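You operate a simulated robot arm through the tools that you are given. There is no shell and no other tool.

You are at the controls of a simulated two-armed robot. One attempt, no reset.

## Task
Set the Teak box by its job card and start the spindle.
Fine: torque and speed as the card says, brake off before the start; leave it running, pointer in the green.

Only the result counts: the job must be done as asked and must still hold three seconds after the hand-in. Knocking over, shifting, dropping, spilling or breaking anything else fails it.

## Robot
Two 7-joint arms with two-finger parallel grippers on one trunk, on a base that drives. Base frame: it is fixed to the floor where the robot stands at the start and does not move with it; the origin is under the middle of the robot, x ahead of it, y to its left, z up. Readings come in m, rad, newtons and seconds.
The left shoulder is at the start at [0.02, 0.138, 1.225], the right one opposite. With the tool pointing down near the work surface each hand reaches from about 0.14 to 0.5 m from the robot's upright axis, wherever it stands, measured 20 degrees to its own side. Places, roughly: aspen reset button [0.4, -0.8, 0.9]; aspen selector [0.4, -0.7, 0.8]; aspen start button [0.4, -0.8, 1]; aspen stop button [0.4, -0.8, 1]; aspen torque knob [0.5, -0.5, 0.8]; emergency stop [1, 0.7, 1.2]; fuse [1, 1, 1]; hold-to-run handle [0.4, -0.9, 0.8]; lock-out bar [1.1, 0.9, 1.2]; poplar reset button [0.8, 0.1, 0.9]; poplar selector [0.8, 0.3, 0.8]; poplar start button [0.8, 0.1, 1]; poplar stop button [0.8, 0.1, 1]; poplar torque knob [0.8, 0.5, 0.8]; preset knob [0.3, -1.4, 0.8]; row isolator [1.1, 1, 1.2]. Payload 1.57 kg a hand.
The tool frame of a hand sits at the grasp point between the pads (the TCP): z along the fingers, y along the line on which they close. The tips reach 0.03 m beyond it. Largest opening 0.08 m; finger width 0.017, thickness 0.012; the body of the gripper, 0.04 by 0.082 m, starts 0.08 m behind the TCP.
Orientation is told as [roll, pitch, yaw] about the base's x, y, z axes, in that order, counted from this pose: with the fingers straight down and closing along the base's y, the tool's x points along the base's -x, its y along +y and its z along -z.

## Interface
- The arms move only by the tool step_arm. It takes "left_series", "right_series" or both (then of equal length, played together; a hand with none holds still); each is a list of rows, each a list of 3 entries, a list of its own where there are three numbers: the turn, a rotation vector about the base's x, y, z in rad, then the shift along the base's x, y, z in cm, then the gripper command, from -1 (fully open) to 1 (shut), values between in proportion. In form: [[[ax, ay, az], [dx, dy, dz], grip], ...]. A call has 1 to 20 rows; each row shifts and turns the commanded pose from where the row before left it. Rows are played at 5 a second. More than 0.05 m and 0.15 rad between two rows, or a gripper value outside its range, and nothing of the call is played. A pose out of reach is approached as far as the arm can. The call stops where the force on the tool passes 40 N (or 10 N more than at its start, if that is more) or the arm is blocked; 0.2 s more then pass. Each finger travels about 0.045 m/s and halts on what it meets, pressing with about 37 N; the grip force reading is that of the motor and also rises with nothing between the fingers. The clock runs only during rows and for 0.2 s after the last one: add rows that do not move to give the fingers time. It gives the time, the measured TCP pose, the force on the tool (base axes), the opening and the grip force at its end, in the units of the frame above (readings bear some noise), with the torque about the TCP (base axes, N m) and any sound that the robot's microphone picked up, and new pictures: "views" is both (left out), scene, wrist or none (wrist: the cameras of the hands that moved).
- Cameras (640 x 400 px; columns grow to the right, rows downward): "scene" is now at [0.1842, -0.0547, 1.1668]; the picture's right is [-0.40, -0.92, 0.00], its down [-0.05, 0.02, -1.00] and it looks along [0.92, -0.40, -0.06] (base axes); focal length 214 px, centre (320, 200). "left" rides on the left gripper at [0.072, 0.007, -0.122] in its tool frame; the picture's right is [-0.09, 1.00, 0.00], its down [-0.84, -0.08, -0.54] and it looks along [-0.54, -0.05, 0.84] (tool axes); focal length 238 px, centre (320, 200). "right" rides on the right gripper at [0.072, -0.007, -0.122] in its tool frame; the picture's right is [0.09, 1.00, 0.00], its down [-0.84, 0.08, -0.54] and it looks along [-0.54, 0.05, 0.84] (tool axes); focal length 238 px, centre (320, 200). There is no depth. A picture from a camera that has moved, and an enlarged one, comes with that camera's place and axes in the base frame and with its lens. The place of the scene camera against the robot may be out by one fixed shift of up to 0.025 m in any direction.
- slide_trunk(by): slides the trunk up (or, below 0, down) by that many m; the arms and the scene camera ride with it, the base frame stays. It gives what a move gives, with no picture.
- drive_base(legs): drives the robot by 1 to 6 legs, each [ahead, left, turn to the left] in m, m and rad, along the robot's own axes; the way and the turn of a leg run together, so that a leg with both is an arc; at most 1.5 m and 3.142 rad a leg. The arms and the cameras ride along, it lands a little off, and it stops where it bumps. It gives what a move gives, and a new picture of the scene camera.
- pan_tilt(pan, tilt): turns the head with the scene camera to pan (to the left, within 1.047 rad either way) and tilt (down, from -0.506 to 1.204), counted from straight ahead of the robot. It gives what a move gives, and a new picture of the scene camera.
- enlarge(camera, box): a new picture of the part [left, top, right, bottom] of that camera's present view, enlarged. It takes no simulated time.
- job_done(): hands the job in; it is judged then, once.

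Nothing tells you exact positions but the pictures and the camera data. Unless the task says otherwise, let go and move clear before handing in.

The tools are called after "Emit:" as a command line: name --argument value ..., lists and objects as JSON in quotes. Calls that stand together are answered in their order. step_arm: Moves the arms, as the interface text tells. Its arguments: {"type":"object","properties":{"left_series":{"type":"array"},"right_series":{"type":"array"},"views":{"type":"string","enum":["both","scene","wrist","none"]}},"required":[]} The other tools are called the same way: slide_trunk (by) slides the trunk up or down; drive_base (legs) drives the base; pan_tilt (pan, tilt) turns the head that bears the scene camera; enlarge (camera, box) takes an enlarged picture of a part of a camera's view; job_done () hands the job in.

At the start:

```text
clock: 0.0
left_eef_pos: [0.2347, -0.0114, 1.1425]
left_orientation: [0.004, 0.622, 0.002]
left_ft_force: [0.3, 0.2, 0.6]
left_moment: [-0.01, -0.01, -0.02]
left_opening: 0.0798
left_gripper_force: 0.1
right_eef_pos: [0.1979, -0.2989, 1.0875]
right_orientation: [0.133, 0.757, -0.113]
right_ft_force: [0.6, -0.4, -0.4]
right_moment: [0.01, 0.03, 0.03]
right_opening: 0.0801
right_gripper_force: 0.1
trunk travel left (down, up): [-0.6, 0.64]
robot x, y, heading: [0.0021, -0.0035, 0.003]
head pan, tilt: [-0.41, 0.059]
```

scene: 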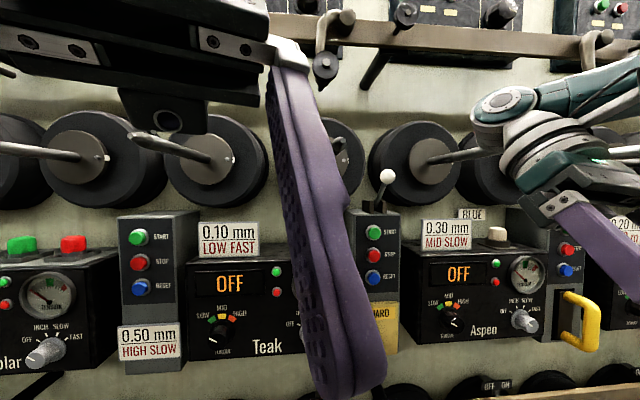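
right: 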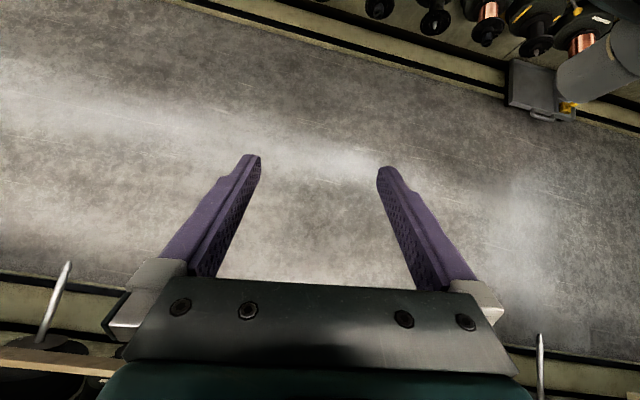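
left: 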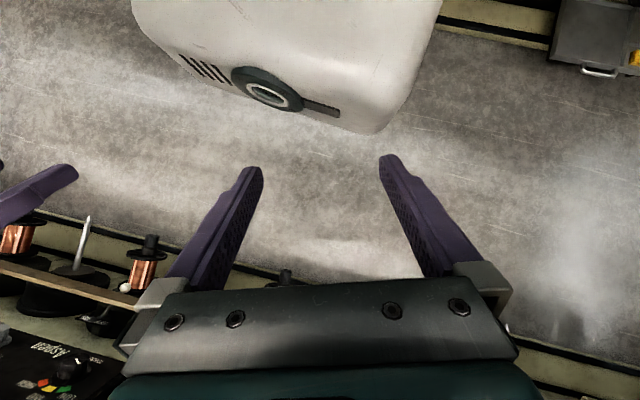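

I see a row of control boxes (Poplar, Teak, Aspen, ...) with job cards near them; the left arm blocks part of the view. I'll look around with the head before moving anything.

Emit:
enlarge --camera "scene" --box '[100, 180, 420, 380]'

Emit:
enlarge --camera "scene" --box '[380, 180, 640, 380]'

Emit:
pan_tilt --pan 0.5 --tilt 0.1

```text
2.00 times, centred on (260, 280) of scene
camera zoom: at [0.1842, -0.0547, 1.1668], right [-0.4, -0.92, 0.0], down [-0.05, 0.02, -1.0], along [0.92, -0.4, -0.06], focal length 429 px, centre (440, 40)
```

zoom: 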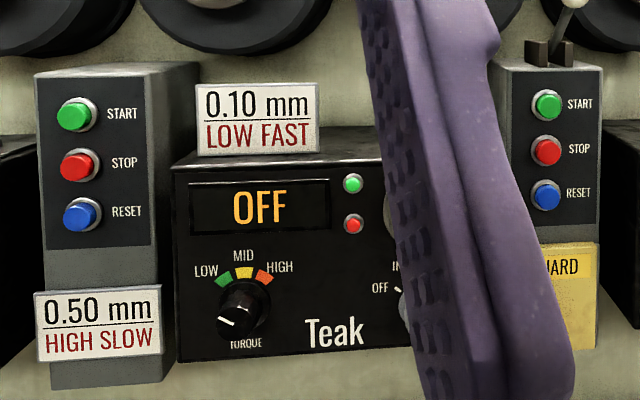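

```text
2.00 times, centred on (510, 280) of scene
camera zoom: at [0.1842, -0.0547, 1.1668], right [-0.4, -0.92, 0.0], down [-0.05, 0.02, -1.0], along [0.92, -0.4, -0.06], focal length 429 px, centre (-60, 40)
```

zoom: 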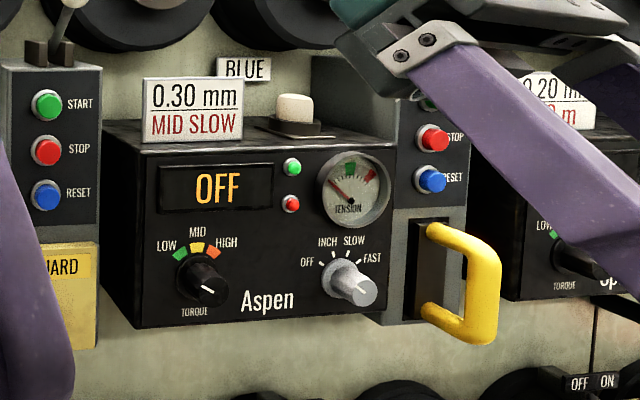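

```text
clock: 1.2
left_eef_pos: [0.2344, -0.0119, 1.1425]
left_orientation: [0.007, 0.623, 0.002]
left_ft_force: [0.2, -1.1, 0.5]
left_moment: [-0.01, 0.0, 0.0]
left_opening: 0.08
left_gripper_force: 0.0
right_eef_pos: [0.1985, -0.3007, 1.0867]
right_orientation: [0.135, 0.759, -0.117]
right_ft_force: [-0.2, 1.3, -0.2]
right_moment: [0.01, 0.0, -0.05]
right_opening: 0.08
right_gripper_force: 0.0
trunk travel left (down, up): [-0.6, 0.64]
robot x, y, heading: [0.0017, -0.0005, -0.001]
head pan, tilt: [0.499, 0.099]
camera scene: at [0.1813, 0.0257, 1.1631], right [0.48, -0.88, 0.0], down [-0.09, -0.05, -1.0], along [0.87, 0.48, -0.1], focal length 214 px, centre (320, 200)
```

scene: 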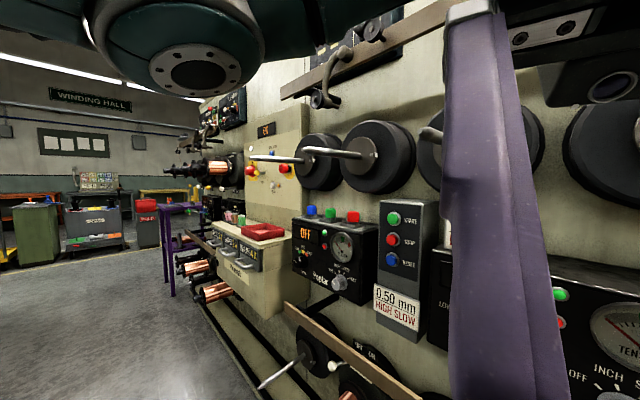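

The Teak box is ahead with its card "0.10 mm LOW FAST" above it; its start/stop post appears to stand to its right with a lever on top. I'll look at the rest of the surroundings.

Emit:
enlarge --camera "scene" --box '[220, 90, 460, 300]'

Emit:
pan_tilt --pan -1.0 --tilt 0.1

Emit:
pan_tilt --pan -0.3 --tilt -0.4

Emit:
pan_tilt --pan -0.3 --tilt 0.7

```text
1.90 times, centred on (340, 195) of scene
camera zoom: at [0.1813, 0.0257, 1.1631], right [0.48, -0.88, 0.0], down [-0.09, -0.05, -1.0], along [0.87, 0.48, -0.1], focal length 408 px, centre (282, 210)
```

zoom: 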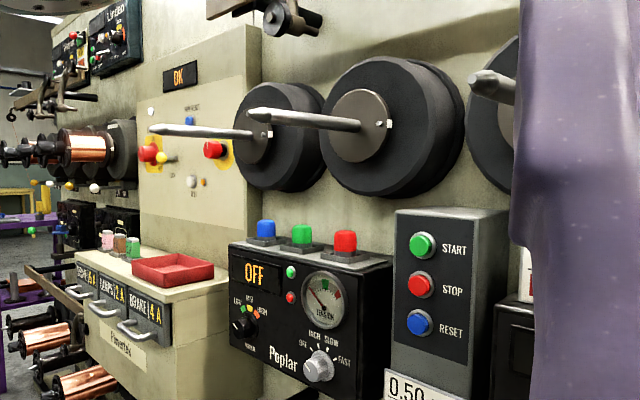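

```text
clock: 2.8
left_eef_pos: [0.2349, -0.0115, 1.1439]
left_orientation: [0.006, 0.623, 0.004]
left_ft_force: [0.1, 0.0, -0.9]
left_moment: [-0.02, -0.02, 0.0]
left_opening: 0.08
left_gripper_force: 0.1
right_eef_pos: [0.1983, -0.3017, 1.0862]
right_orientation: [0.134, 0.759, -0.113]
right_ft_force: [-0.3, 0.3, -0.8]
right_moment: [0.01, -0.02, -0.02]
right_opening: 0.08
right_gripper_force: 0.0
trunk travel left (down, up): [-0.6, 0.64]
robot x, y, heading: [-0.0027, -0.0021, 0.0]
head pan, tilt: [-1.0, 0.099]
camera scene: at [0.1502, -0.0957, 1.1631], right [-0.84, -0.54, 0.0], down [-0.05, 0.08, -1.0], along [0.54, -0.84, -0.1], focal length 214 px, centre (320, 200)
```

scene: 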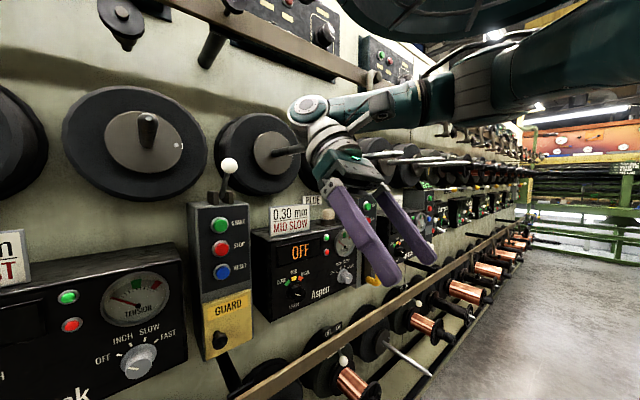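

```text
clock: 3.9
left_eef_pos: [0.2349, -0.012, 1.1428]
left_orientation: [0.007, 0.622, 0.003]
left_ft_force: [-0.1, -0.8, -0.4]
left_moment: [0.02, -0.02, 0.04]
left_opening: 0.0798
left_gripper_force: 0.1
right_eef_pos: [0.1991, -0.3011, 1.0866]
right_orientation: [0.135, 0.76, -0.115]
right_ft_force: [0.7, -0.2, -0.1]
right_moment: [0.01, 0.04, 0.02]
right_opening: 0.0799
right_gripper_force: 0.0
trunk travel left (down, up): [-0.6, 0.64]
robot x, y, heading: [0.0001, 0.0009, 0.005]
head pan, tilt: [-0.3, -0.4]
camera scene: at [0.1704, -0.04, 1.2052], right [-0.3, -0.95, 0.0], down [0.37, -0.12, -0.92], along [0.88, -0.27, 0.39], focal length 214 px, centre (320, 200)
```

scene: 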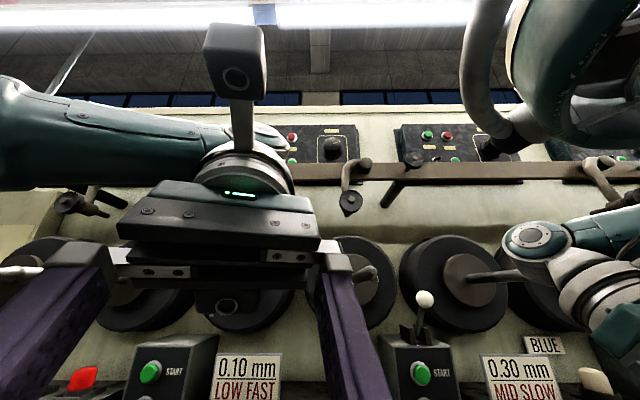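

```text
clock: 5.2
left_eef_pos: [0.235, -0.0114, 1.1431]
left_orientation: [0.008, 0.619, 0.004]
left_ft_force: [10.2, 1.6, -18.6]
left_moment: [-0.96, -0.49, -0.47]
left_opening: 0.08
left_gripper_force: 0.1
right_eef_pos: [0.1986, -0.3005, 1.0864]
right_orientation: [0.134, 0.757, -0.116]
right_ft_force: [0.3, 0.7, 0.4]
right_moment: [-0.01, 0.0, -0.01]
right_opening: 0.0799
right_gripper_force: 0.1
trunk travel left (down, up): [-0.6, 0.64]
robot x, y, heading: [-0.0001, 0.0005, -0.0]
head pan, tilt: [-0.3, 0.7]
camera scene: at [0.1827, -0.0435, 1.1108], right [-0.29, -0.96, 0.0], down [-0.59, 0.18, -0.78], along [0.75, -0.23, -0.62], focal length 214 px, centre (320, 200)
```

scene: 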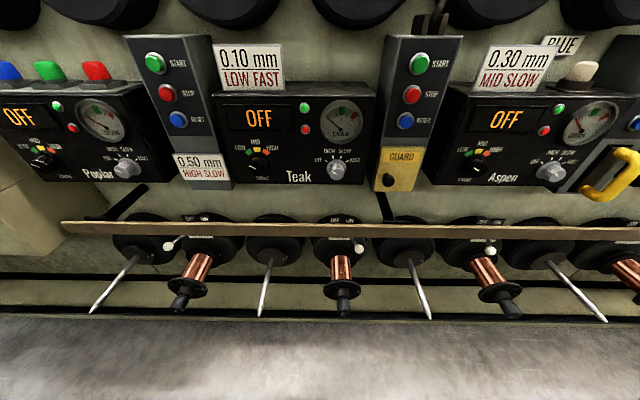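

The wall is visible now. The head at this tilt is touching the left hand, so I'll enlarge this view and then tilt back.

Emit:
enlarge --camera "scene" --box '[130, 20, 410, 220]'

Emit:
enlarge --camera "scene" --box '[110, 190, 390, 330]'

Emit:
enlarge --camera "scene" --box '[360, 0, 640, 220]'

Emit:
enlarge --camera "scene" --box '[380, 190, 640, 330]'

Emit:
pan_tilt --pan -0.3 --tilt 0.3

```text
2.00 times, centred on (270, 120) of scene
camera zoom: at [0.1827, -0.0435, 1.1108], right [-0.29, -0.96, 0.0], down [-0.59, 0.18, -0.78], along [0.75, -0.23, -0.62], focal length 429 px, centre (420, 360)
```

zoom: 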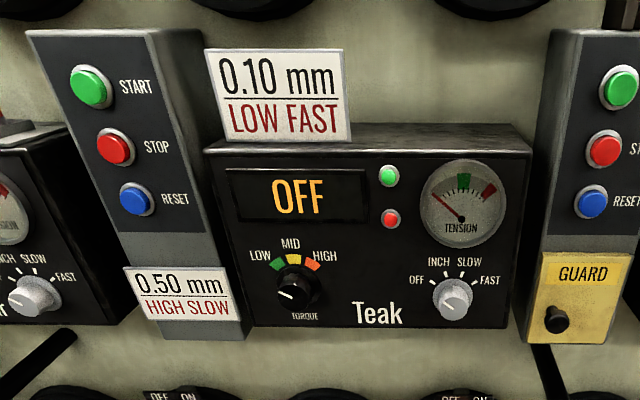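

```text
2.29 times, centred on (250, 260) of scene
camera zoom: at [0.1827, -0.0435, 1.1108], right [-0.29, -0.96, 0.0], down [-0.59, 0.18, -0.78], along [0.75, -0.23, -0.62], focal length 490 px, centre (480, 63)
```

zoom: 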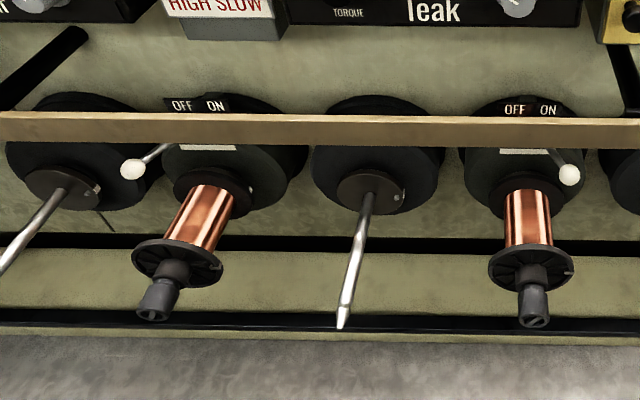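

```text
1.82 times, centred on (500, 110) of scene
camera zoom: at [0.1827, -0.0435, 1.1108], right [-0.29, -0.96, 0.0], down [-0.59, 0.18, -0.78], along [0.75, -0.23, -0.62], focal length 390 px, centre (-7, 364)
```

zoom: 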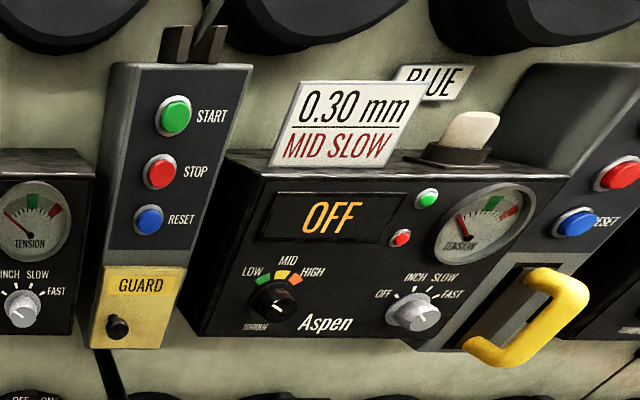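

```text
2.46 times, centred on (510, 260) of scene
camera zoom: at [0.1827, -0.0435, 1.1108], right [-0.29, -0.96, 0.0], down [-0.59, 0.18, -0.78], along [0.75, -0.23, -0.62], focal length 528 px, centre (-148, 52)
```

zoom: 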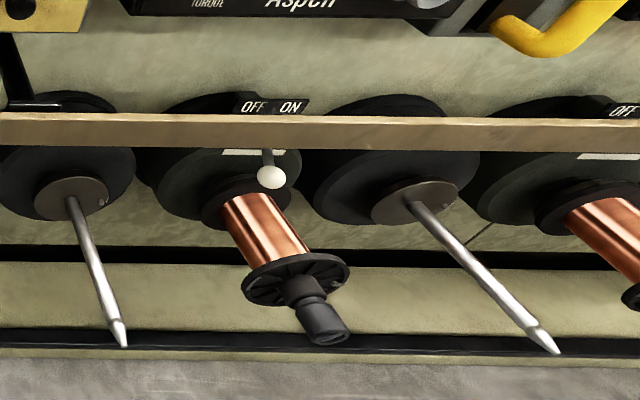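

```text
clock: 6.1
left_eef_pos: [0.2332, -0.0123, 1.1421]
left_orientation: [0.008, 0.623, 0.004]
left_ft_force: [0.5, 0.0, -0.5]
left_moment: [0.0, 0.0, 0.0]
left_opening: 0.0799
left_gripper_force: 0.1
right_eef_pos: [0.1981, -0.3017, 1.087]
right_orientation: [0.133, 0.758, -0.116]
right_ft_force: [0.3, 0.0, 1.1]
right_moment: [0.0, -0.03, 0.03]
right_opening: 0.0802
right_gripper_force: 0.1
trunk travel left (down, up): [-0.6, 0.64]
robot x, y, heading: [0.0015, 0.0019, -0.002]
head pan, tilt: [-0.3, 0.3]
camera scene: at [0.1896, -0.0459, 1.1443], right [-0.3, -0.96, 0.0], down [-0.28, 0.09, -0.95], along [0.91, -0.28, -0.3], focal length 214 px, centre (320, 200)
```

scene: 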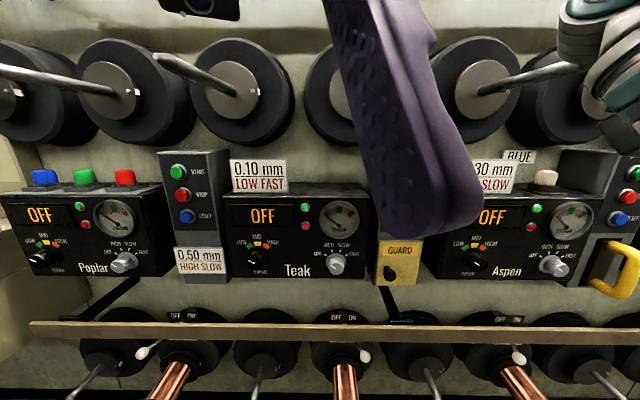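

The lower row has brake levers (OFF/ON) and Teak's own post carries a "GUARD" plate and a lever. I'll move the left hand out of the camera's view, to the left, to see everything clearly.

Emit:
step_arm --left_series '[[[0, -0.1, 0], [0, 4, 0], -1], [[0, -0.1, 0], [0, 4, 0], -1], [[0, -0.1, 0], [0, 4, 0], -1], [[0, -0.1, 0], [0, 4, 0], -1], [[0, -0.1, 0], [0.5, 4, 0], -1], [[0, -0.1, 0], [0.5, 4, 0], -1], [[0, -0.1, 0], [0.5, 4, 0], -1]]' --views "both"

```text
clock: 7.1
left_eef_pos: [0.215, 0.1749, 1.0924]
left_orientation: [0.234, 0.418, 0.08]
left_ft_force: [-0.6, -0.4, -0.1]
left_moment: [0.04, -0.01, 0.03]
left_opening: 0.08
left_gripper_force: 0.0
right_eef_pos: [0.1969, -0.3015, 1.0867]
right_orientation: [0.133, 0.761, -0.116]
right_ft_force: [-0.2, -0.8, 0.1]
right_moment: [0.02, -0.02, 0.0]
right_opening: 0.0799
right_gripper_force: 0.1
trunk travel left (down, up): [-0.6, 0.64]
robot x, y, heading: [0.0016, -0.0007, 0.002]
head pan, tilt: [-0.3, 0.3]
stopped in row 5 (left hand): the arm was blocked; the commanded pose is now the measured one
camera scene: at [0.1897, -0.0461, 1.1445], right [-0.3, -0.96, 0.0], down [-0.28, 0.09, -0.96], along [0.91, -0.28, -0.3], focal length 214 px, centre (320, 200)
camera left: at [0.1995, 0.1503, 1.2316], right [0.1, 0.98, 0.17], down [0.98, -0.12, 0.13], along [0.15, 0.16, -0.98], focal length 238 px, centre (320, 200)
```

scene: 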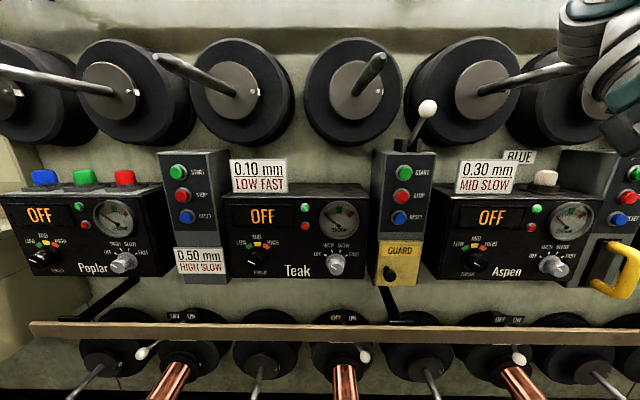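
left: 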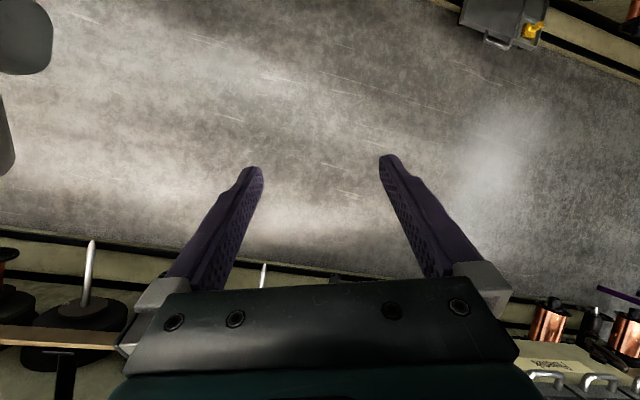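

Now the view is clear: Teak box in the middle, its post with the white-ball lever and GUARD plate to its right, brake lever below it toward ON. I'll zoom in on these.

Emit:
enlarge --camera "scene" --box '[220, 150, 380, 290]'

Emit:
enlarge --camera "scene" --box '[350, 80, 470, 300]'

Emit:
enlarge --camera "scene" --box '[270, 300, 430, 400]'

Emit:
enlarge --camera "scene" --box '[430, 300, 590, 400]'

Emit:
enlarge --camera "scene" --box '[110, 300, 270, 400]'

Emit:
pan_tilt --pan 0.7 --tilt 0.0

```text
2.86 times, centred on (300, 220) of scene
camera zoom: at [0.1897, -0.0461, 1.1445], right [-0.3, -0.96, 0.0], down [-0.28, 0.09, -0.96], along [0.91, -0.28, -0.3], focal length 613 px, centre (377, 143)
```

zoom: 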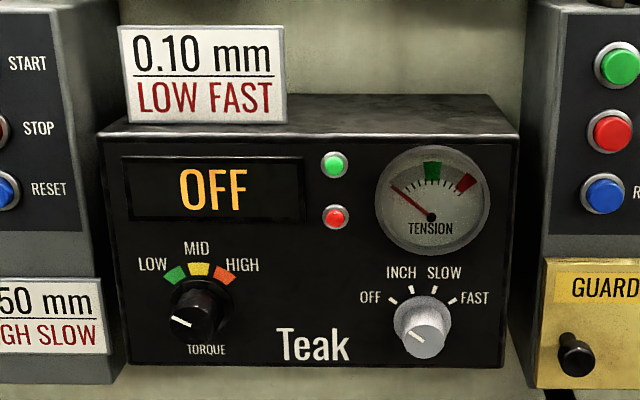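

```text
1.82 times, centred on (410, 190) of scene
camera zoom: at [0.1897, -0.0461, 1.1445], right [-0.3, -0.96, 0.0], down [-0.28, 0.09, -0.96], along [0.91, -0.28, -0.3], focal length 390 px, centre (156, 218)
```

zoom: 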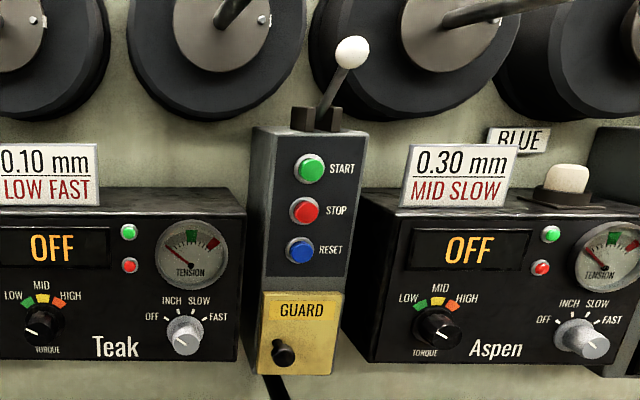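

```text
4.00 times, centred on (350, 350) of scene
camera zoom: at [0.1897, -0.0461, 1.1445], right [-0.3, -0.96, 0.0], down [-0.28, 0.09, -0.96], along [0.91, -0.28, -0.3], focal length 858 px, centre (200, -400)
```

zoom: 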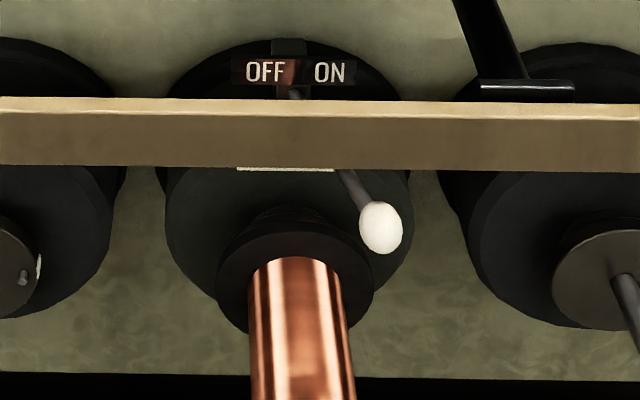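

```text
4.00 times, centred on (510, 350) of scene
camera zoom: at [0.1897, -0.0461, 1.1445], right [-0.3, -0.96, 0.0], down [-0.28, 0.09, -0.96], along [0.91, -0.28, -0.3], focal length 858 px, centre (-440, -400)
```

zoom: 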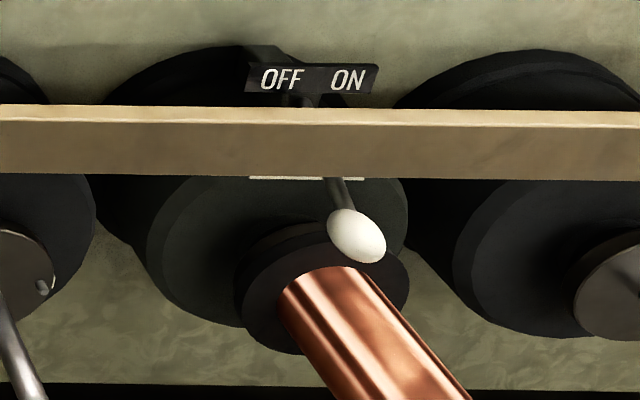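

```text
4.00 times, centred on (190, 350) of scene
camera zoom: at [0.1897, -0.0461, 1.1445], right [-0.3, -0.96, 0.0], down [-0.28, 0.09, -0.96], along [0.91, -0.28, -0.3], focal length 858 px, centre (840, -400)
```

zoom: 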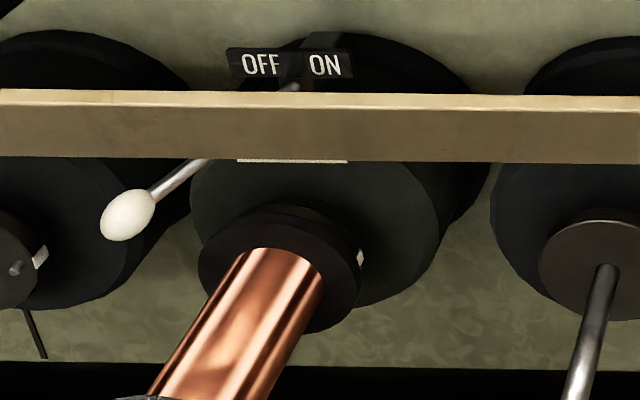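

```text
clock: 8.4
left_eef_pos: [0.2142, 0.173, 1.0935]
left_orientation: [0.234, 0.419, 0.078]
left_ft_force: [0.9, 0.5, -0.7]
left_moment: [0.02, 0.0, -0.02]
left_opening: 0.0803
left_gripper_force: 0.2
right_eef_pos: [0.1989, -0.2994, 1.087]
right_orientation: [0.135, 0.756, -0.116]
right_ft_force: [0.1, 0.0, 0.2]
right_moment: [-0.01, -0.01, -0.03]
right_opening: 0.0799
right_gripper_force: 0.1
trunk travel left (down, up): [-0.6, 0.64]
robot x, y, heading: [0.0004, -0.0019, -0.005]
head pan, tilt: [0.7, 0.0]
camera scene: at [0.1694, 0.0396, 1.1721], right [0.64, -0.77, 0.0], down [0.0, 0.0, -1.0], along [0.77, 0.64, 0.0], focal length 214 px, centre (320, 200)
```

scene: 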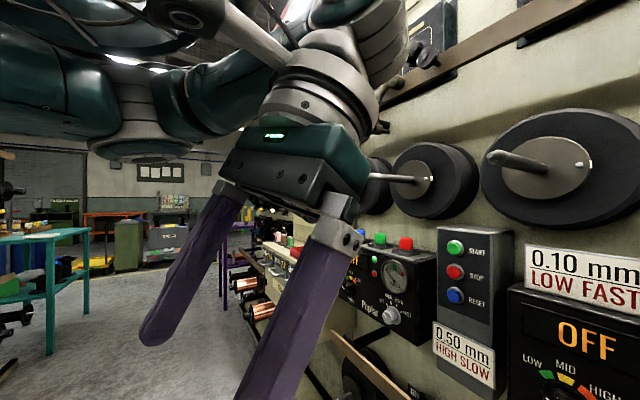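

The left hand now hides the left side. I'll check the cabinet with the emergency stop from a different head angle.

Emit:
pan_tilt --pan 1.04 --tilt 0.0

Emit:
pan_tilt --pan 0.2 --tilt 0.1

```text
clock: 9.2
left_eef_pos: [0.2148, 0.1748, 1.0918]
left_orientation: [0.233, 0.417, 0.08]
left_ft_force: [-0.4, 1.3, 0.1]
left_moment: [-0.02, -0.03, -0.03]
left_opening: 0.0802
left_gripper_force: 0.0
right_eef_pos: [0.1987, -0.3002, 1.0865]
right_orientation: [0.136, 0.757, -0.117]
right_ft_force: [-0.6, -1.0, 0.5]
right_moment: [0.05, 0.01, 0.01]
right_opening: 0.08
right_gripper_force: 0.0
trunk travel left (down, up): [-0.6, 0.64]
robot x, y, heading: [0.0004, -0.0003, 0.0]
head pan, tilt: [1.04, 0.0]
camera scene: at [0.1461, 0.0593, 1.1722], right [0.86, -0.51, 0.0], down [0.0, 0.0, -1.0], along [0.51, 0.86, 0.0], focal length 214 px, centre (320, 200)
```

scene: 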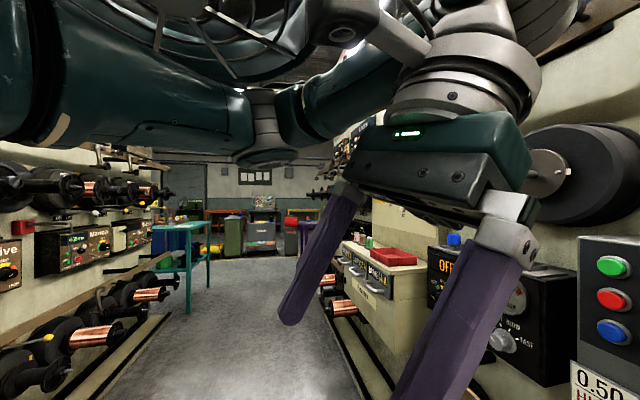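

```text
clock: 10.4
left_eef_pos: [0.2137, 0.1742, 1.0922]
left_orientation: [0.234, 0.418, 0.079]
left_ft_force: [-0.5, 0.6, 0.3]
left_moment: [0.02, 0.01, 0.02]
left_opening: 0.0802
left_gripper_force: 0.1
right_eef_pos: [0.1997, -0.3015, 1.086]
right_orientation: [0.135, 0.759, -0.117]
right_ft_force: [0.6, 0.1, -0.1]
right_moment: [0.0, 0.02, 0.03]
right_opening: 0.0799
right_gripper_force: 0.0
trunk travel left (down, up): [-0.6, 0.64]
robot x, y, heading: [-0.0001, -0.0006, 0.001]
head pan, tilt: [0.201, 0.099]
camera scene: at [0.1906, 0.0001, 1.1631], right [0.2, -0.98, 0.0], down [-0.1, -0.02, -1.0], along [0.97, 0.2, -0.1], focal length 214 px, centre (320, 200)
```

scene: 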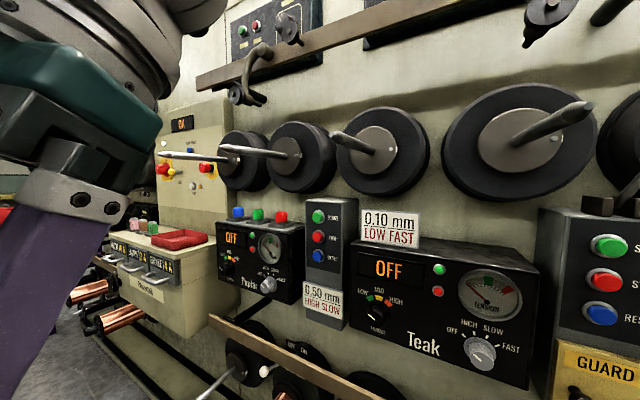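

Emit:
enlarge --camera "scene" --box '[130, 100, 240, 210]'

Emit:
enlarge --camera "scene" --box '[80, 190, 240, 310]'

Emit:
enlarge --camera "scene" --box '[340, 190, 560, 390]'

```text
3.64 times, centred on (185, 155) of scene
camera zoom: at [0.1906, 0.0001, 1.1631], right [0.2, -0.98, 0.0], down [-0.1, -0.02, -1.0], along [0.97, 0.2, -0.1], focal length 780 px, centre (811, 364)
```

zoom: 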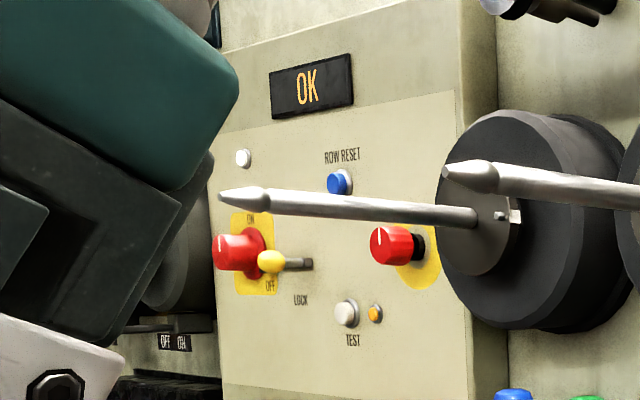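

```text
3.33 times, centred on (160, 250) of scene
camera zoom: at [0.1906, 0.0001, 1.1631], right [0.2, -0.98, 0.0], down [-0.1, -0.02, -1.0], along [0.97, 0.2, -0.1], focal length 715 px, centre (853, 33)
```

zoom: 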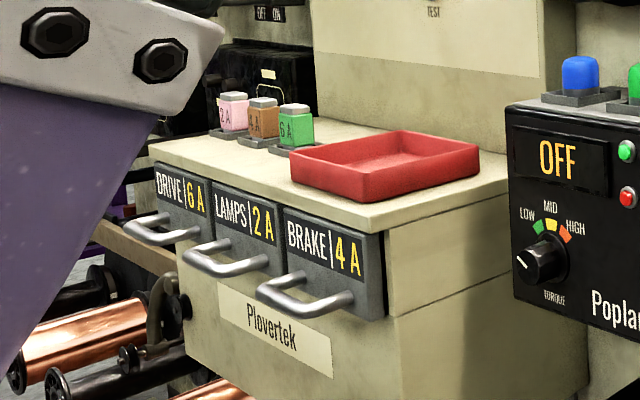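

```text
2.00 times, centred on (450, 290) of scene
camera zoom: at [0.1906, 0.0001, 1.1631], right [0.2, -0.98, 0.0], down [-0.1, -0.02, -1.0], along [0.97, 0.2, -0.1], focal length 429 px, centre (60, 20)
```

zoom: 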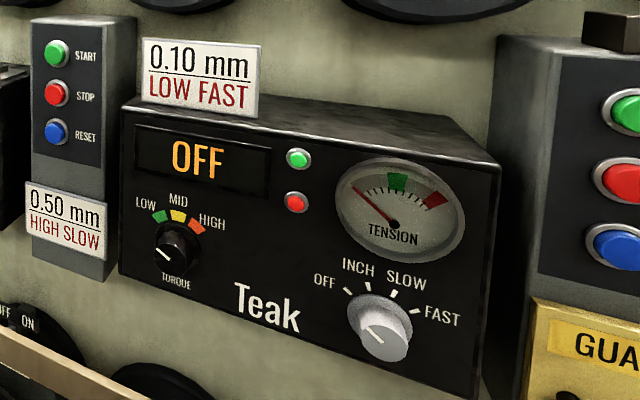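

The row cabinet shows OK with the isolator ON, so nothing there needs touching. Teak needs: torque knob from zero to LOW, selector OFF to FAST, brake lever (below, now at ON) to OFF, then START on the post to its right. The wall faces about -0.32 rad, so I'll turn the robot to stand square to it.

Emit:
drive_base --legs '[[0, 0, -0.32]]'

Emit:
pan_tilt --pan 0.0 --tilt 0.35

```text
clock: 11.8
left_eef_pos: [0.2583, 0.0985, 1.0931]
left_orientation: [0.234, 0.419, -0.239]
left_ft_force: [-0.9, -0.2, 0.0]
left_moment: [0.02, 0.03, 0.02]
left_opening: 0.08
left_gripper_force: 0.0
right_eef_pos: [0.094, -0.3479, 1.0862]
right_orientation: [0.135, 0.758, -0.434]
right_ft_force: [0.3, -0.4, -0.6]
right_moment: [0.02, 0.0, -0.02]
right_opening: 0.0799
right_gripper_force: 0.0
trunk travel left (down, up): [-0.6, 0.64]
robot x, y, heading: [0.0001, 0.0019, -0.315]
head pan, tilt: [0.201, 0.099]
camera scene: at [0.1869, -0.06, 1.1631], right [-0.12, -0.99, 0.0], down [-0.1, 0.01, -1.0], along [0.99, -0.11, -0.1], focal length 214 px, centre (320, 200)
```

scene: 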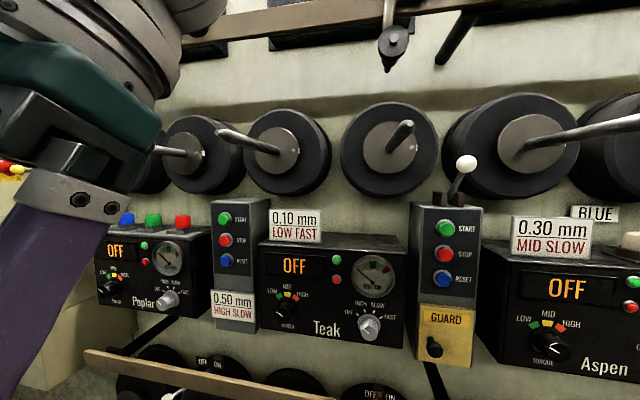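

```text
clock: 12.6
left_eef_pos: [0.2589, 0.0991, 1.0914]
left_orientation: [0.234, 0.419, -0.238]
left_ft_force: [-0.1, -0.4, 0.7]
left_moment: [0.01, -0.02, -0.03]
left_opening: 0.08
left_gripper_force: 0.0
right_eef_pos: [0.0941, -0.3484, 1.0848]
right_orientation: [0.136, 0.759, -0.433]
right_ft_force: [0.6, 0.8, -0.9]
right_moment: [0.0, -0.04, -0.01]
right_opening: 0.0801
right_gripper_force: 0.1
trunk travel left (down, up): [-0.6, 0.64]
robot x, y, heading: [-0.0051, 0.0007, -0.318]
head pan, tilt: [0.0, 0.351]
camera scene: at [0.184, -0.0783, 1.1398], right [-0.31, -0.95, 0.0], down [-0.33, 0.11, -0.94], along [0.89, -0.29, -0.34], focal length 214 px, centre (320, 200)
```

scene: 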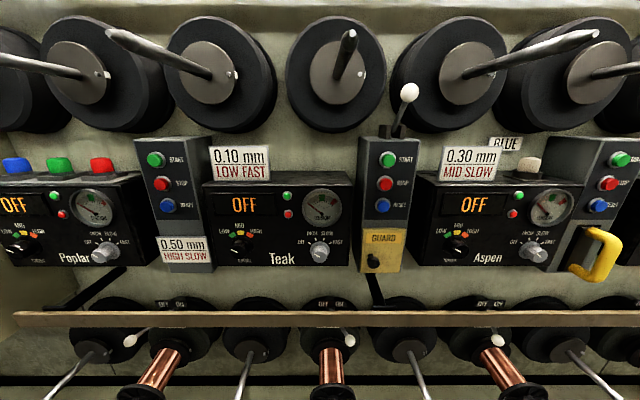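

The robot now stands square to the wall. I'll lower the trunk to see the brake levers and spindles from their own level and find their depth.

Emit:
slide_trunk --by -0.35

Emit:
pan_tilt --pan 0.0 --tilt 0.2

```text
clock: 16.0
left_eef_pos: [0.259, 0.0979, 0.7428]
left_orientation: [0.234, 0.417, -0.238]
left_ft_force: [-0.3, -0.7, 0.1]
left_moment: [0.0, -0.02, 0.0]
left_opening: 0.0801
left_gripper_force: 0.1
right_eef_pos: [0.0937, -0.3474, 0.7364]
right_orientation: [0.134, 0.759, -0.433]
right_ft_force: [0.3, -0.8, 0.3]
right_moment: [0.01, 0.05, 0.01]
right_opening: 0.0801
right_gripper_force: 0.1
trunk travel left (down, up): [-0.25, 0.99]
robot x, y, heading: [-0.0012, -0.001, -0.317]
head pan, tilt: [0.0, 0.351]
```

```text
clock: 16.7
left_eef_pos: [0.2586, 0.0981, 0.7416]
left_orientation: [0.234, 0.418, -0.237]
left_ft_force: [0.0, 0.1, -0.1]
left_moment: [-0.01, 0.0, 0.0]
left_opening: 0.0798
left_gripper_force: 0.1
right_eef_pos: [0.0949, -0.347, 0.7362]
right_orientation: [0.136, 0.76, -0.433]
right_ft_force: [0.0, 0.2, 0.3]
right_moment: [-0.02, 0.0, -0.02]
right_opening: 0.08
right_gripper_force: 0.1
trunk travel left (down, up): [-0.25, 0.99]
robot x, y, heading: [0.0004, 0.0023, -0.32]
head pan, tilt: [0.0, 0.201]
camera scene: at [0.184, -0.0784, 0.8037], right [-0.31, -0.95, 0.0], down [-0.19, 0.06, -0.98], along [0.93, -0.3, -0.2], focal length 214 px, centre (320, 200)
```

scene: 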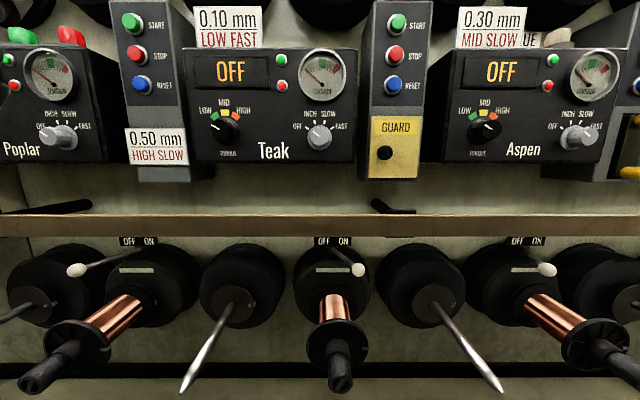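

Triangulating the two heights: selector about n=0.65 m ahead, torque knob 0.19 m left of it, START at z≈1.06, and Teak's brake ball at z≈0.556 just under the rail, leaning right (ON). I'll bring the right hand forward and start turning it to point at the wall.

Emit:
step_arm --right_series '[[[-0.044, -0.133, 0], [2.68, 0.16, -1], 0], [[-0.044, -0.133, 0], [2.68, 0.16, -1], 1], [[-0.044, -0.133, 0], [2.68, 0.16, -1], 1], [[-0.044, -0.133, 0], [2.68, 0.16, -1], 1], [[-0.044, -0.133, 0], [2.68, 0.16, -1], 1], [[-0.044, -0.133, 0], [2.68, 0.16, -1], 1], [[-0.044, -0.133, 0], [2.0, 0.16, -1], 1], [[-0.044, -0.133, 0], [2.0, 0.16, -1], 1]]' --views "both"

```text
clock: 18.5
left_eef_pos: [0.2584, 0.0995, 0.7425]
left_orientation: [0.233, 0.416, -0.236]
left_ft_force: [0.1, 0.4, 0.2]
left_moment: [-0.01, 0.0, 0.01]
left_opening: 0.08
left_gripper_force: 0.1
right_eef_pos: [0.2965, -0.3357, 0.6565]
right_orientation: [0.245, -0.36, -0.406]
right_ft_force: [0.9, 0.3, -0.2]
right_moment: [-0.02, -0.05, 0.02]
right_opening: 0.0002
right_gripper_force: 21.0
trunk travel left (down, up): [-0.25, 0.99]
robot x, y, heading: [-0.0018, -0.0013, -0.316]
head pan, tilt: [0.0, 0.201]
camera scene: at [0.184, -0.0781, 0.8037], right [-0.31, -0.95, 0.0], down [-0.19, 0.06, -0.98], along [0.93, -0.3, -0.2], focal length 214 px, centre (320, 200)
camera right: at [0.1825, -0.325, 0.7409], right [0.23, 0.95, 0.19], down [0.52, -0.29, 0.8], along [0.82, -0.08, -0.56], focal length 238 px, centre (320, 200)
```

scene: 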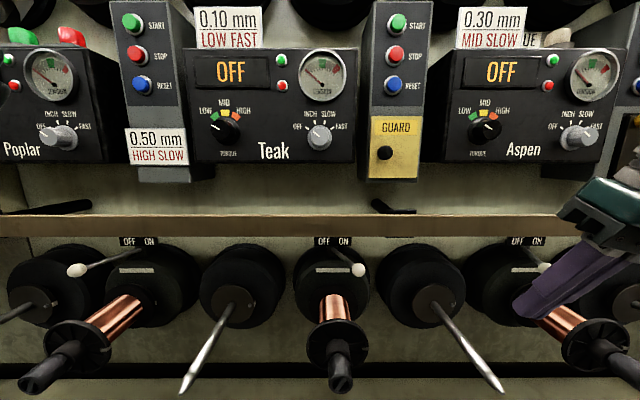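
right: 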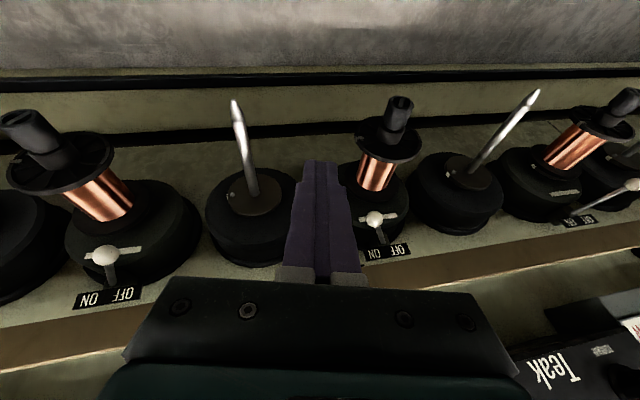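

The hand turned well; I'll zoom on the fingertip in the scene view to calibrate the scene camera's fixed shift.

Emit:
enlarge --camera "scene" --box '[480, 220, 640, 340]'

Emit:
enlarge --camera "right" --box '[260, 90, 440, 280]'

```text
3.33 times, centred on (560, 280) of scene
camera zoom: at [0.184, -0.0781, 0.8037], right [-0.31, -0.95, 0.0], down [-0.19, 0.06, -0.98], along [0.93, -0.3, -0.2], focal length 715 px, centre (-480, -67)
```

zoom: 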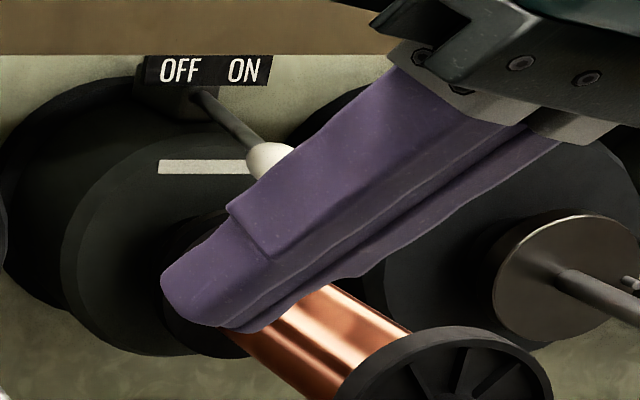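

```text
2.11 times, centred on (350, 185) of right
camera zoom: at [0.1825, -0.325, 0.7409], right [0.23, 0.95, 0.19], down [0.52, -0.29, 0.8], along [0.82, -0.08, -0.56], focal length 502 px, centre (257, 232)
```

zoom: 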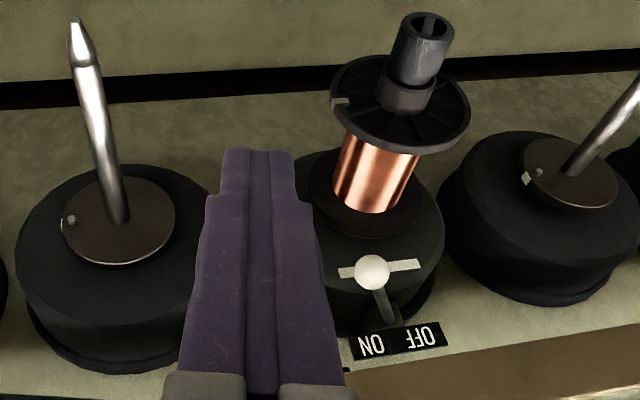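

Calibration from the fingertip: the scene camera sits about 1.4 cm left of and 1.2 cm lower than told. With that, Teak's brake ball is at about n=0.627, u=-0.085, z=0.549 (wall axes). I'll level the right hand and bring it in front of and right of the ball.

Emit:
step_arm --right_series '[[[0, 0, 0.086], [0, 0, 0], 1], [[-0.0448, -0.1352, 0], [1.634, 0.448, -1.34], 1], [[-0.0448, -0.1352, 0], [1.634, 0.448, -1.34], 1], [[-0.0448, -0.1352, 0], [1.634, 0.448, -1.34], 1], [[-0.0448, -0.1352, 0], [1.634, 0.448, -1.34], 1], [[-0.0448, -0.1352, 0], [1.634, 0.448, -1.34], 1], [[-0.0448, -0.1352, 0], [1.634, 0.448, -1.34], 1], [[-0.0448, -0.1352, 0], [1.634, 0.448, -1.34], 1], [[-0.0448, -0.1352, 0], [1.634, 0.448, -1.34], 1], [[-0.0082, 0.0027, -0.1222], [0, 0, 0], 1], [[-0.0082, 0.0027, -0.1222], [0, 0, 0], 1]]' --views "both"

```text
clock: 20.9
left_eef_pos: [0.2593, 0.0996, 0.743]
left_orientation: [0.236, 0.417, -0.236]
left_ft_force: [-0.5, 0.1, 0.7]
left_moment: [0.0, 0.0, 0.02]
left_opening: 0.08
left_gripper_force: 0.1
right_eef_pos: [0.4257, -0.297, 0.5487]
right_orientation: [0.02, -1.496, -0.341]
right_ft_force: [-0.2, -0.2, 0.2]
right_moment: [0.0, -0.04, -0.03]
right_opening: 0.0
right_gripper_force: 20.9
trunk travel left (down, up): [-0.25, 0.99]
robot x, y, heading: [-0.0005, 0.0017, -0.32]
head pan, tilt: [0.0, 0.201]
camera scene: at [0.1846, -0.0773, 0.8037], right [-0.31, -0.95, 0.0], down [-0.19, 0.06, -0.98], along [0.93, -0.3, -0.2], focal length 214 px, centre (320, 200)
camera right: at [0.3039, -0.2638, 0.4864], right [0.31, 0.95, -0.09], down [-0.43, 0.22, 0.87], along [0.85, -0.23, 0.48], focal length 238 px, centre (320, 200)
```

scene: 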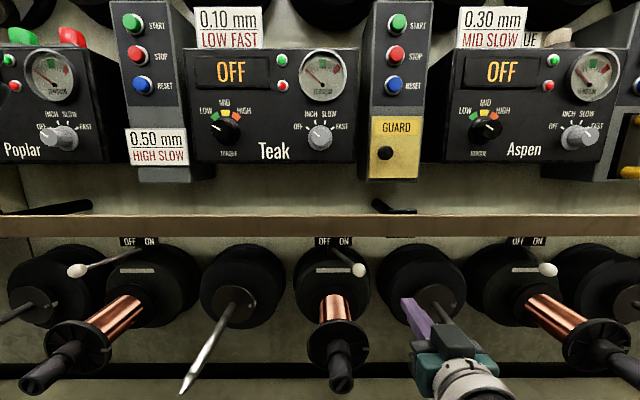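
right: 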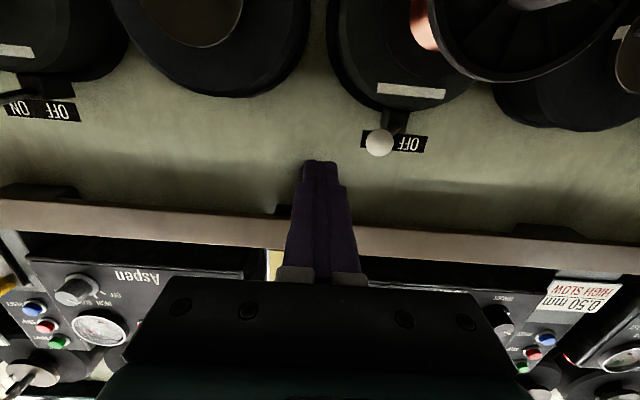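

The hand is level and lined up; the ball is confirmed at u≈-0.084, z≈0.55. I'll slide in to the right of the ball under the rail.

Emit:
step_arm --right_series '[[[0, 0, 0], [2.56, -0.85, 0], 1], [[0, 0, 0], [2.56, -0.85, 0], 1], [[0, 0, 0], [2.56, -0.85, 0], 1], [[0, 0, 0], [2.56, -0.85, 0], 1]]' --views "both"

```text
clock: 21.9
left_eef_pos: [0.2576, 0.1, 0.7427]
left_orientation: [0.233, 0.416, -0.239]
left_ft_force: [-0.2, 0.0, -0.9]
left_moment: [-0.03, -0.01, -0.02]
left_opening: 0.0803
left_gripper_force: 0.1
right_eef_pos: [0.5044, -0.3228, 0.5655]
right_orientation: [0.021, -1.497, -0.342]
right_ft_force: [0.2, 0.5, -0.7]
right_moment: [-0.02, -0.04, -0.01]
right_opening: 0.0
right_gripper_force: 21.3
right hand out of reach, approached as far as the arm can: row 3, 4
trunk travel left (down, up): [-0.25, 0.99]
robot x, y, heading: [0.0002, 0.0023, -0.316]
head pan, tilt: [0.0, 0.201]
camera scene: at [0.1835, -0.0779, 0.8036], right [-0.31, -0.95, 0.0], down [-0.19, 0.06, -0.98], along [0.93, -0.3, -0.2], focal length 214 px, centre (320, 200)
camera right: at [0.3823, -0.2892, 0.5031], right [0.31, 0.95, -0.09], down [-0.43, 0.22, 0.87], along [0.85, -0.23, 0.48], focal length 238 px, centre (320, 200)
```

scene: 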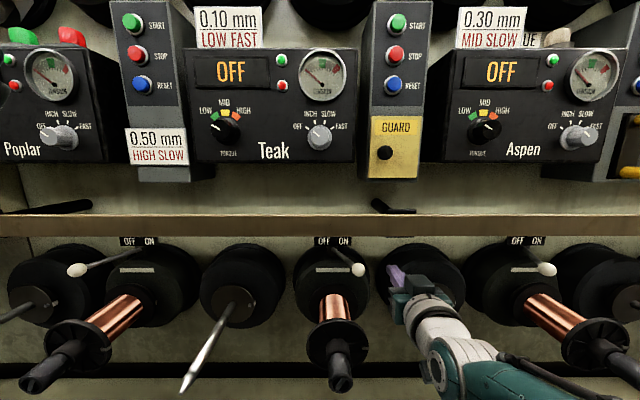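
right: 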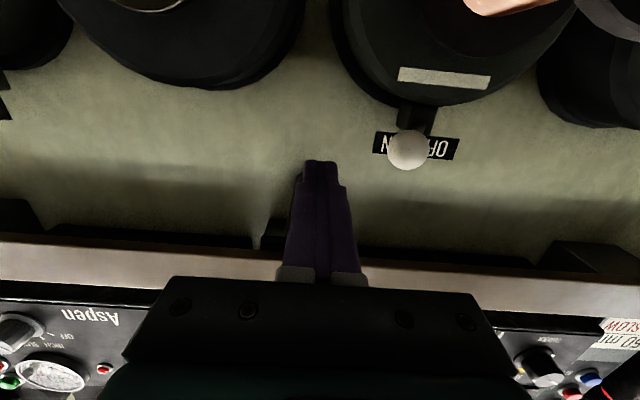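

The right arm runs out of reach about 3 cm short. I'll look down to judge whether the base has room to drive a little closer.

Emit:
pan_tilt --pan 0.0 --tilt 1.0

```text
clock: 23.0
left_eef_pos: [0.258, 0.0979, 0.7425]
left_orientation: [0.234, 0.417, -0.238]
left_ft_force: [0.4, -0.3, 0.4]
left_moment: [-0.02, -0.02, -0.01]
left_opening: 0.08
left_gripper_force: 0.1
right_eef_pos: [0.505, -0.3237, 0.5639]
right_orientation: [0.02, -1.497, -0.341]
right_ft_force: [-0.5, -0.8, -0.5]
right_moment: [-0.01, -0.02, -0.03]
right_opening: 0.0
right_gripper_force: 21.1
trunk travel left (down, up): [-0.25, 0.99]
robot x, y, heading: [-0.002, -0.0013, -0.321]
head pan, tilt: [0.0, 1.0]
camera scene: at [0.1618, -0.0711, 0.735], right [-0.31, -0.95, 0.0], down [-0.8, 0.26, -0.54], along [0.51, -0.17, -0.84], focal length 214 px, centre (320, 200)
```

scene: 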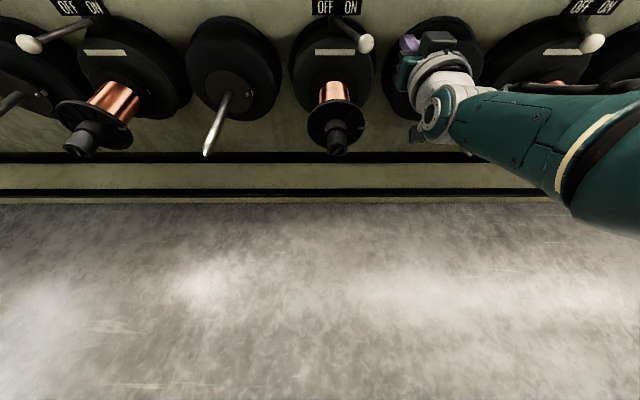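

The floor in front is clear and the base has plenty of room. I'll withdraw the right hand, drive 0.10 m closer, then look again.

Emit:
step_arm --right_series '[[[0, 0, 0], [-3.8, 1.26, 0], 1], [[0, 0, 0], [-3.8, 1.26, 0], 1], [[0, 0, 0], [-3.8, 1.26, 0], 1]]' --views "none"

Emit:
drive_base --legs '[[0.1, 0, 0]]'

Emit:
pan_tilt --pan 0.0 --tilt 0.4

```text
clock: 23.8
left_eef_pos: [0.2571, 0.0997, 0.7419]
left_orientation: [0.234, 0.417, -0.237]
left_ft_force: [0.6, 0.0, 0.8]
left_moment: [-0.04, -0.01, 0.0]
left_opening: 0.0797
left_gripper_force: 0.0
right_eef_pos: [0.3892, -0.2841, 0.5647]
right_orientation: [0.022, -1.494, -0.342]
right_ft_force: [-0.3, -0.8, -1.1]
right_moment: [-0.01, 0.0, -0.02]
right_opening: 0.0001
right_gripper_force: 21.3
trunk travel left (down, up): [-0.25, 0.99]
robot x, y, heading: [0.0011, -0.0044, -0.315]
head pan, tilt: [0.0, 1.0]
```

```text
clock: 25.0
left_eef_pos: [0.3524, 0.0682, 0.7422]
left_orientation: [0.234, 0.417, -0.24]
left_ft_force: [0.1, -0.3, 0.6]
left_moment: [-0.01, -0.01, 0.03]
left_opening: 0.0801
left_gripper_force: 0.1
right_eef_pos: [0.4858, -0.3176, 0.5649]
right_orientation: [0.018, -1.496, -0.342]
right_ft_force: [0.3, -0.8, -1.7]
right_moment: [0.0, 0.04, -0.01]
right_opening: 0.0003
right_gripper_force: 21.1
trunk travel left (down, up): [-0.25, 0.99]
robot x, y, heading: [0.0945, -0.0315, -0.313]
head pan, tilt: [0.0, 1.0]
camera scene: at [0.2555, -0.1021, 0.7349], right [-0.31, -0.95, 0.0], down [-0.8, 0.26, -0.54], along [0.51, -0.17, -0.84], focal length 214 px, centre (320, 200)
```

scene: 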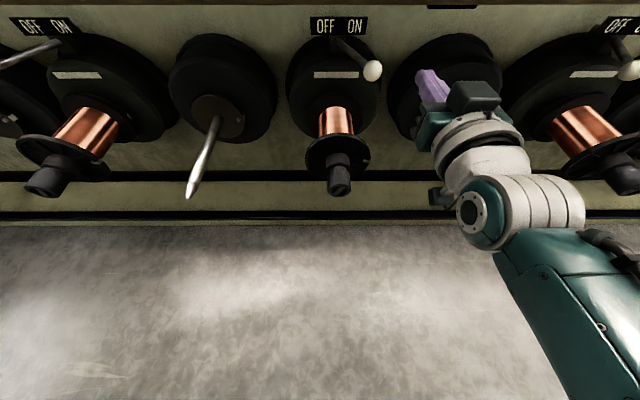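

```text
clock: 26.0
left_eef_pos: [0.3527, 0.0671, 0.7425]
left_orientation: [0.232, 0.418, -0.239]
left_ft_force: [0.6, 0.2, 0.1]
left_moment: [-0.04, 0.02, 0.0]
left_opening: 0.0798
left_gripper_force: 0.0
right_eef_pos: [0.4865, -0.3169, 0.565]
right_orientation: [0.018, -1.496, -0.339]
right_ft_force: [0.5, 0.3, -0.8]
right_moment: [-0.02, -0.01, 0.0]
right_opening: 0.0002
right_gripper_force: 21.1
trunk travel left (down, up): [-0.25, 0.99]
robot x, y, heading: [0.0936, -0.0307, -0.318]
head pan, tilt: [0.0, 0.4]
camera scene: at [0.2775, -0.1094, 0.7851], right [-0.31, -0.95, 0.0], down [-0.37, 0.12, -0.92], along [0.87, -0.29, -0.39], focal length 214 px, centre (320, 200)
```

scene: 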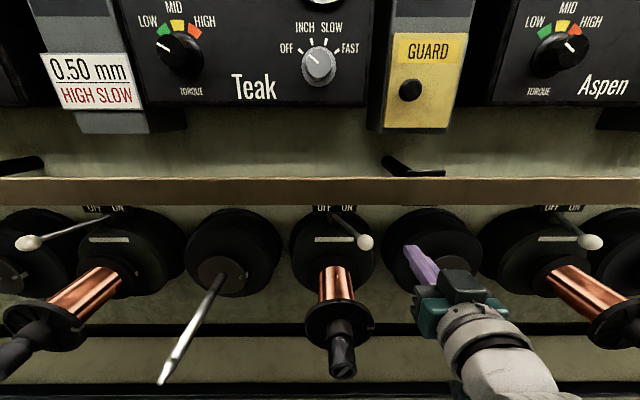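

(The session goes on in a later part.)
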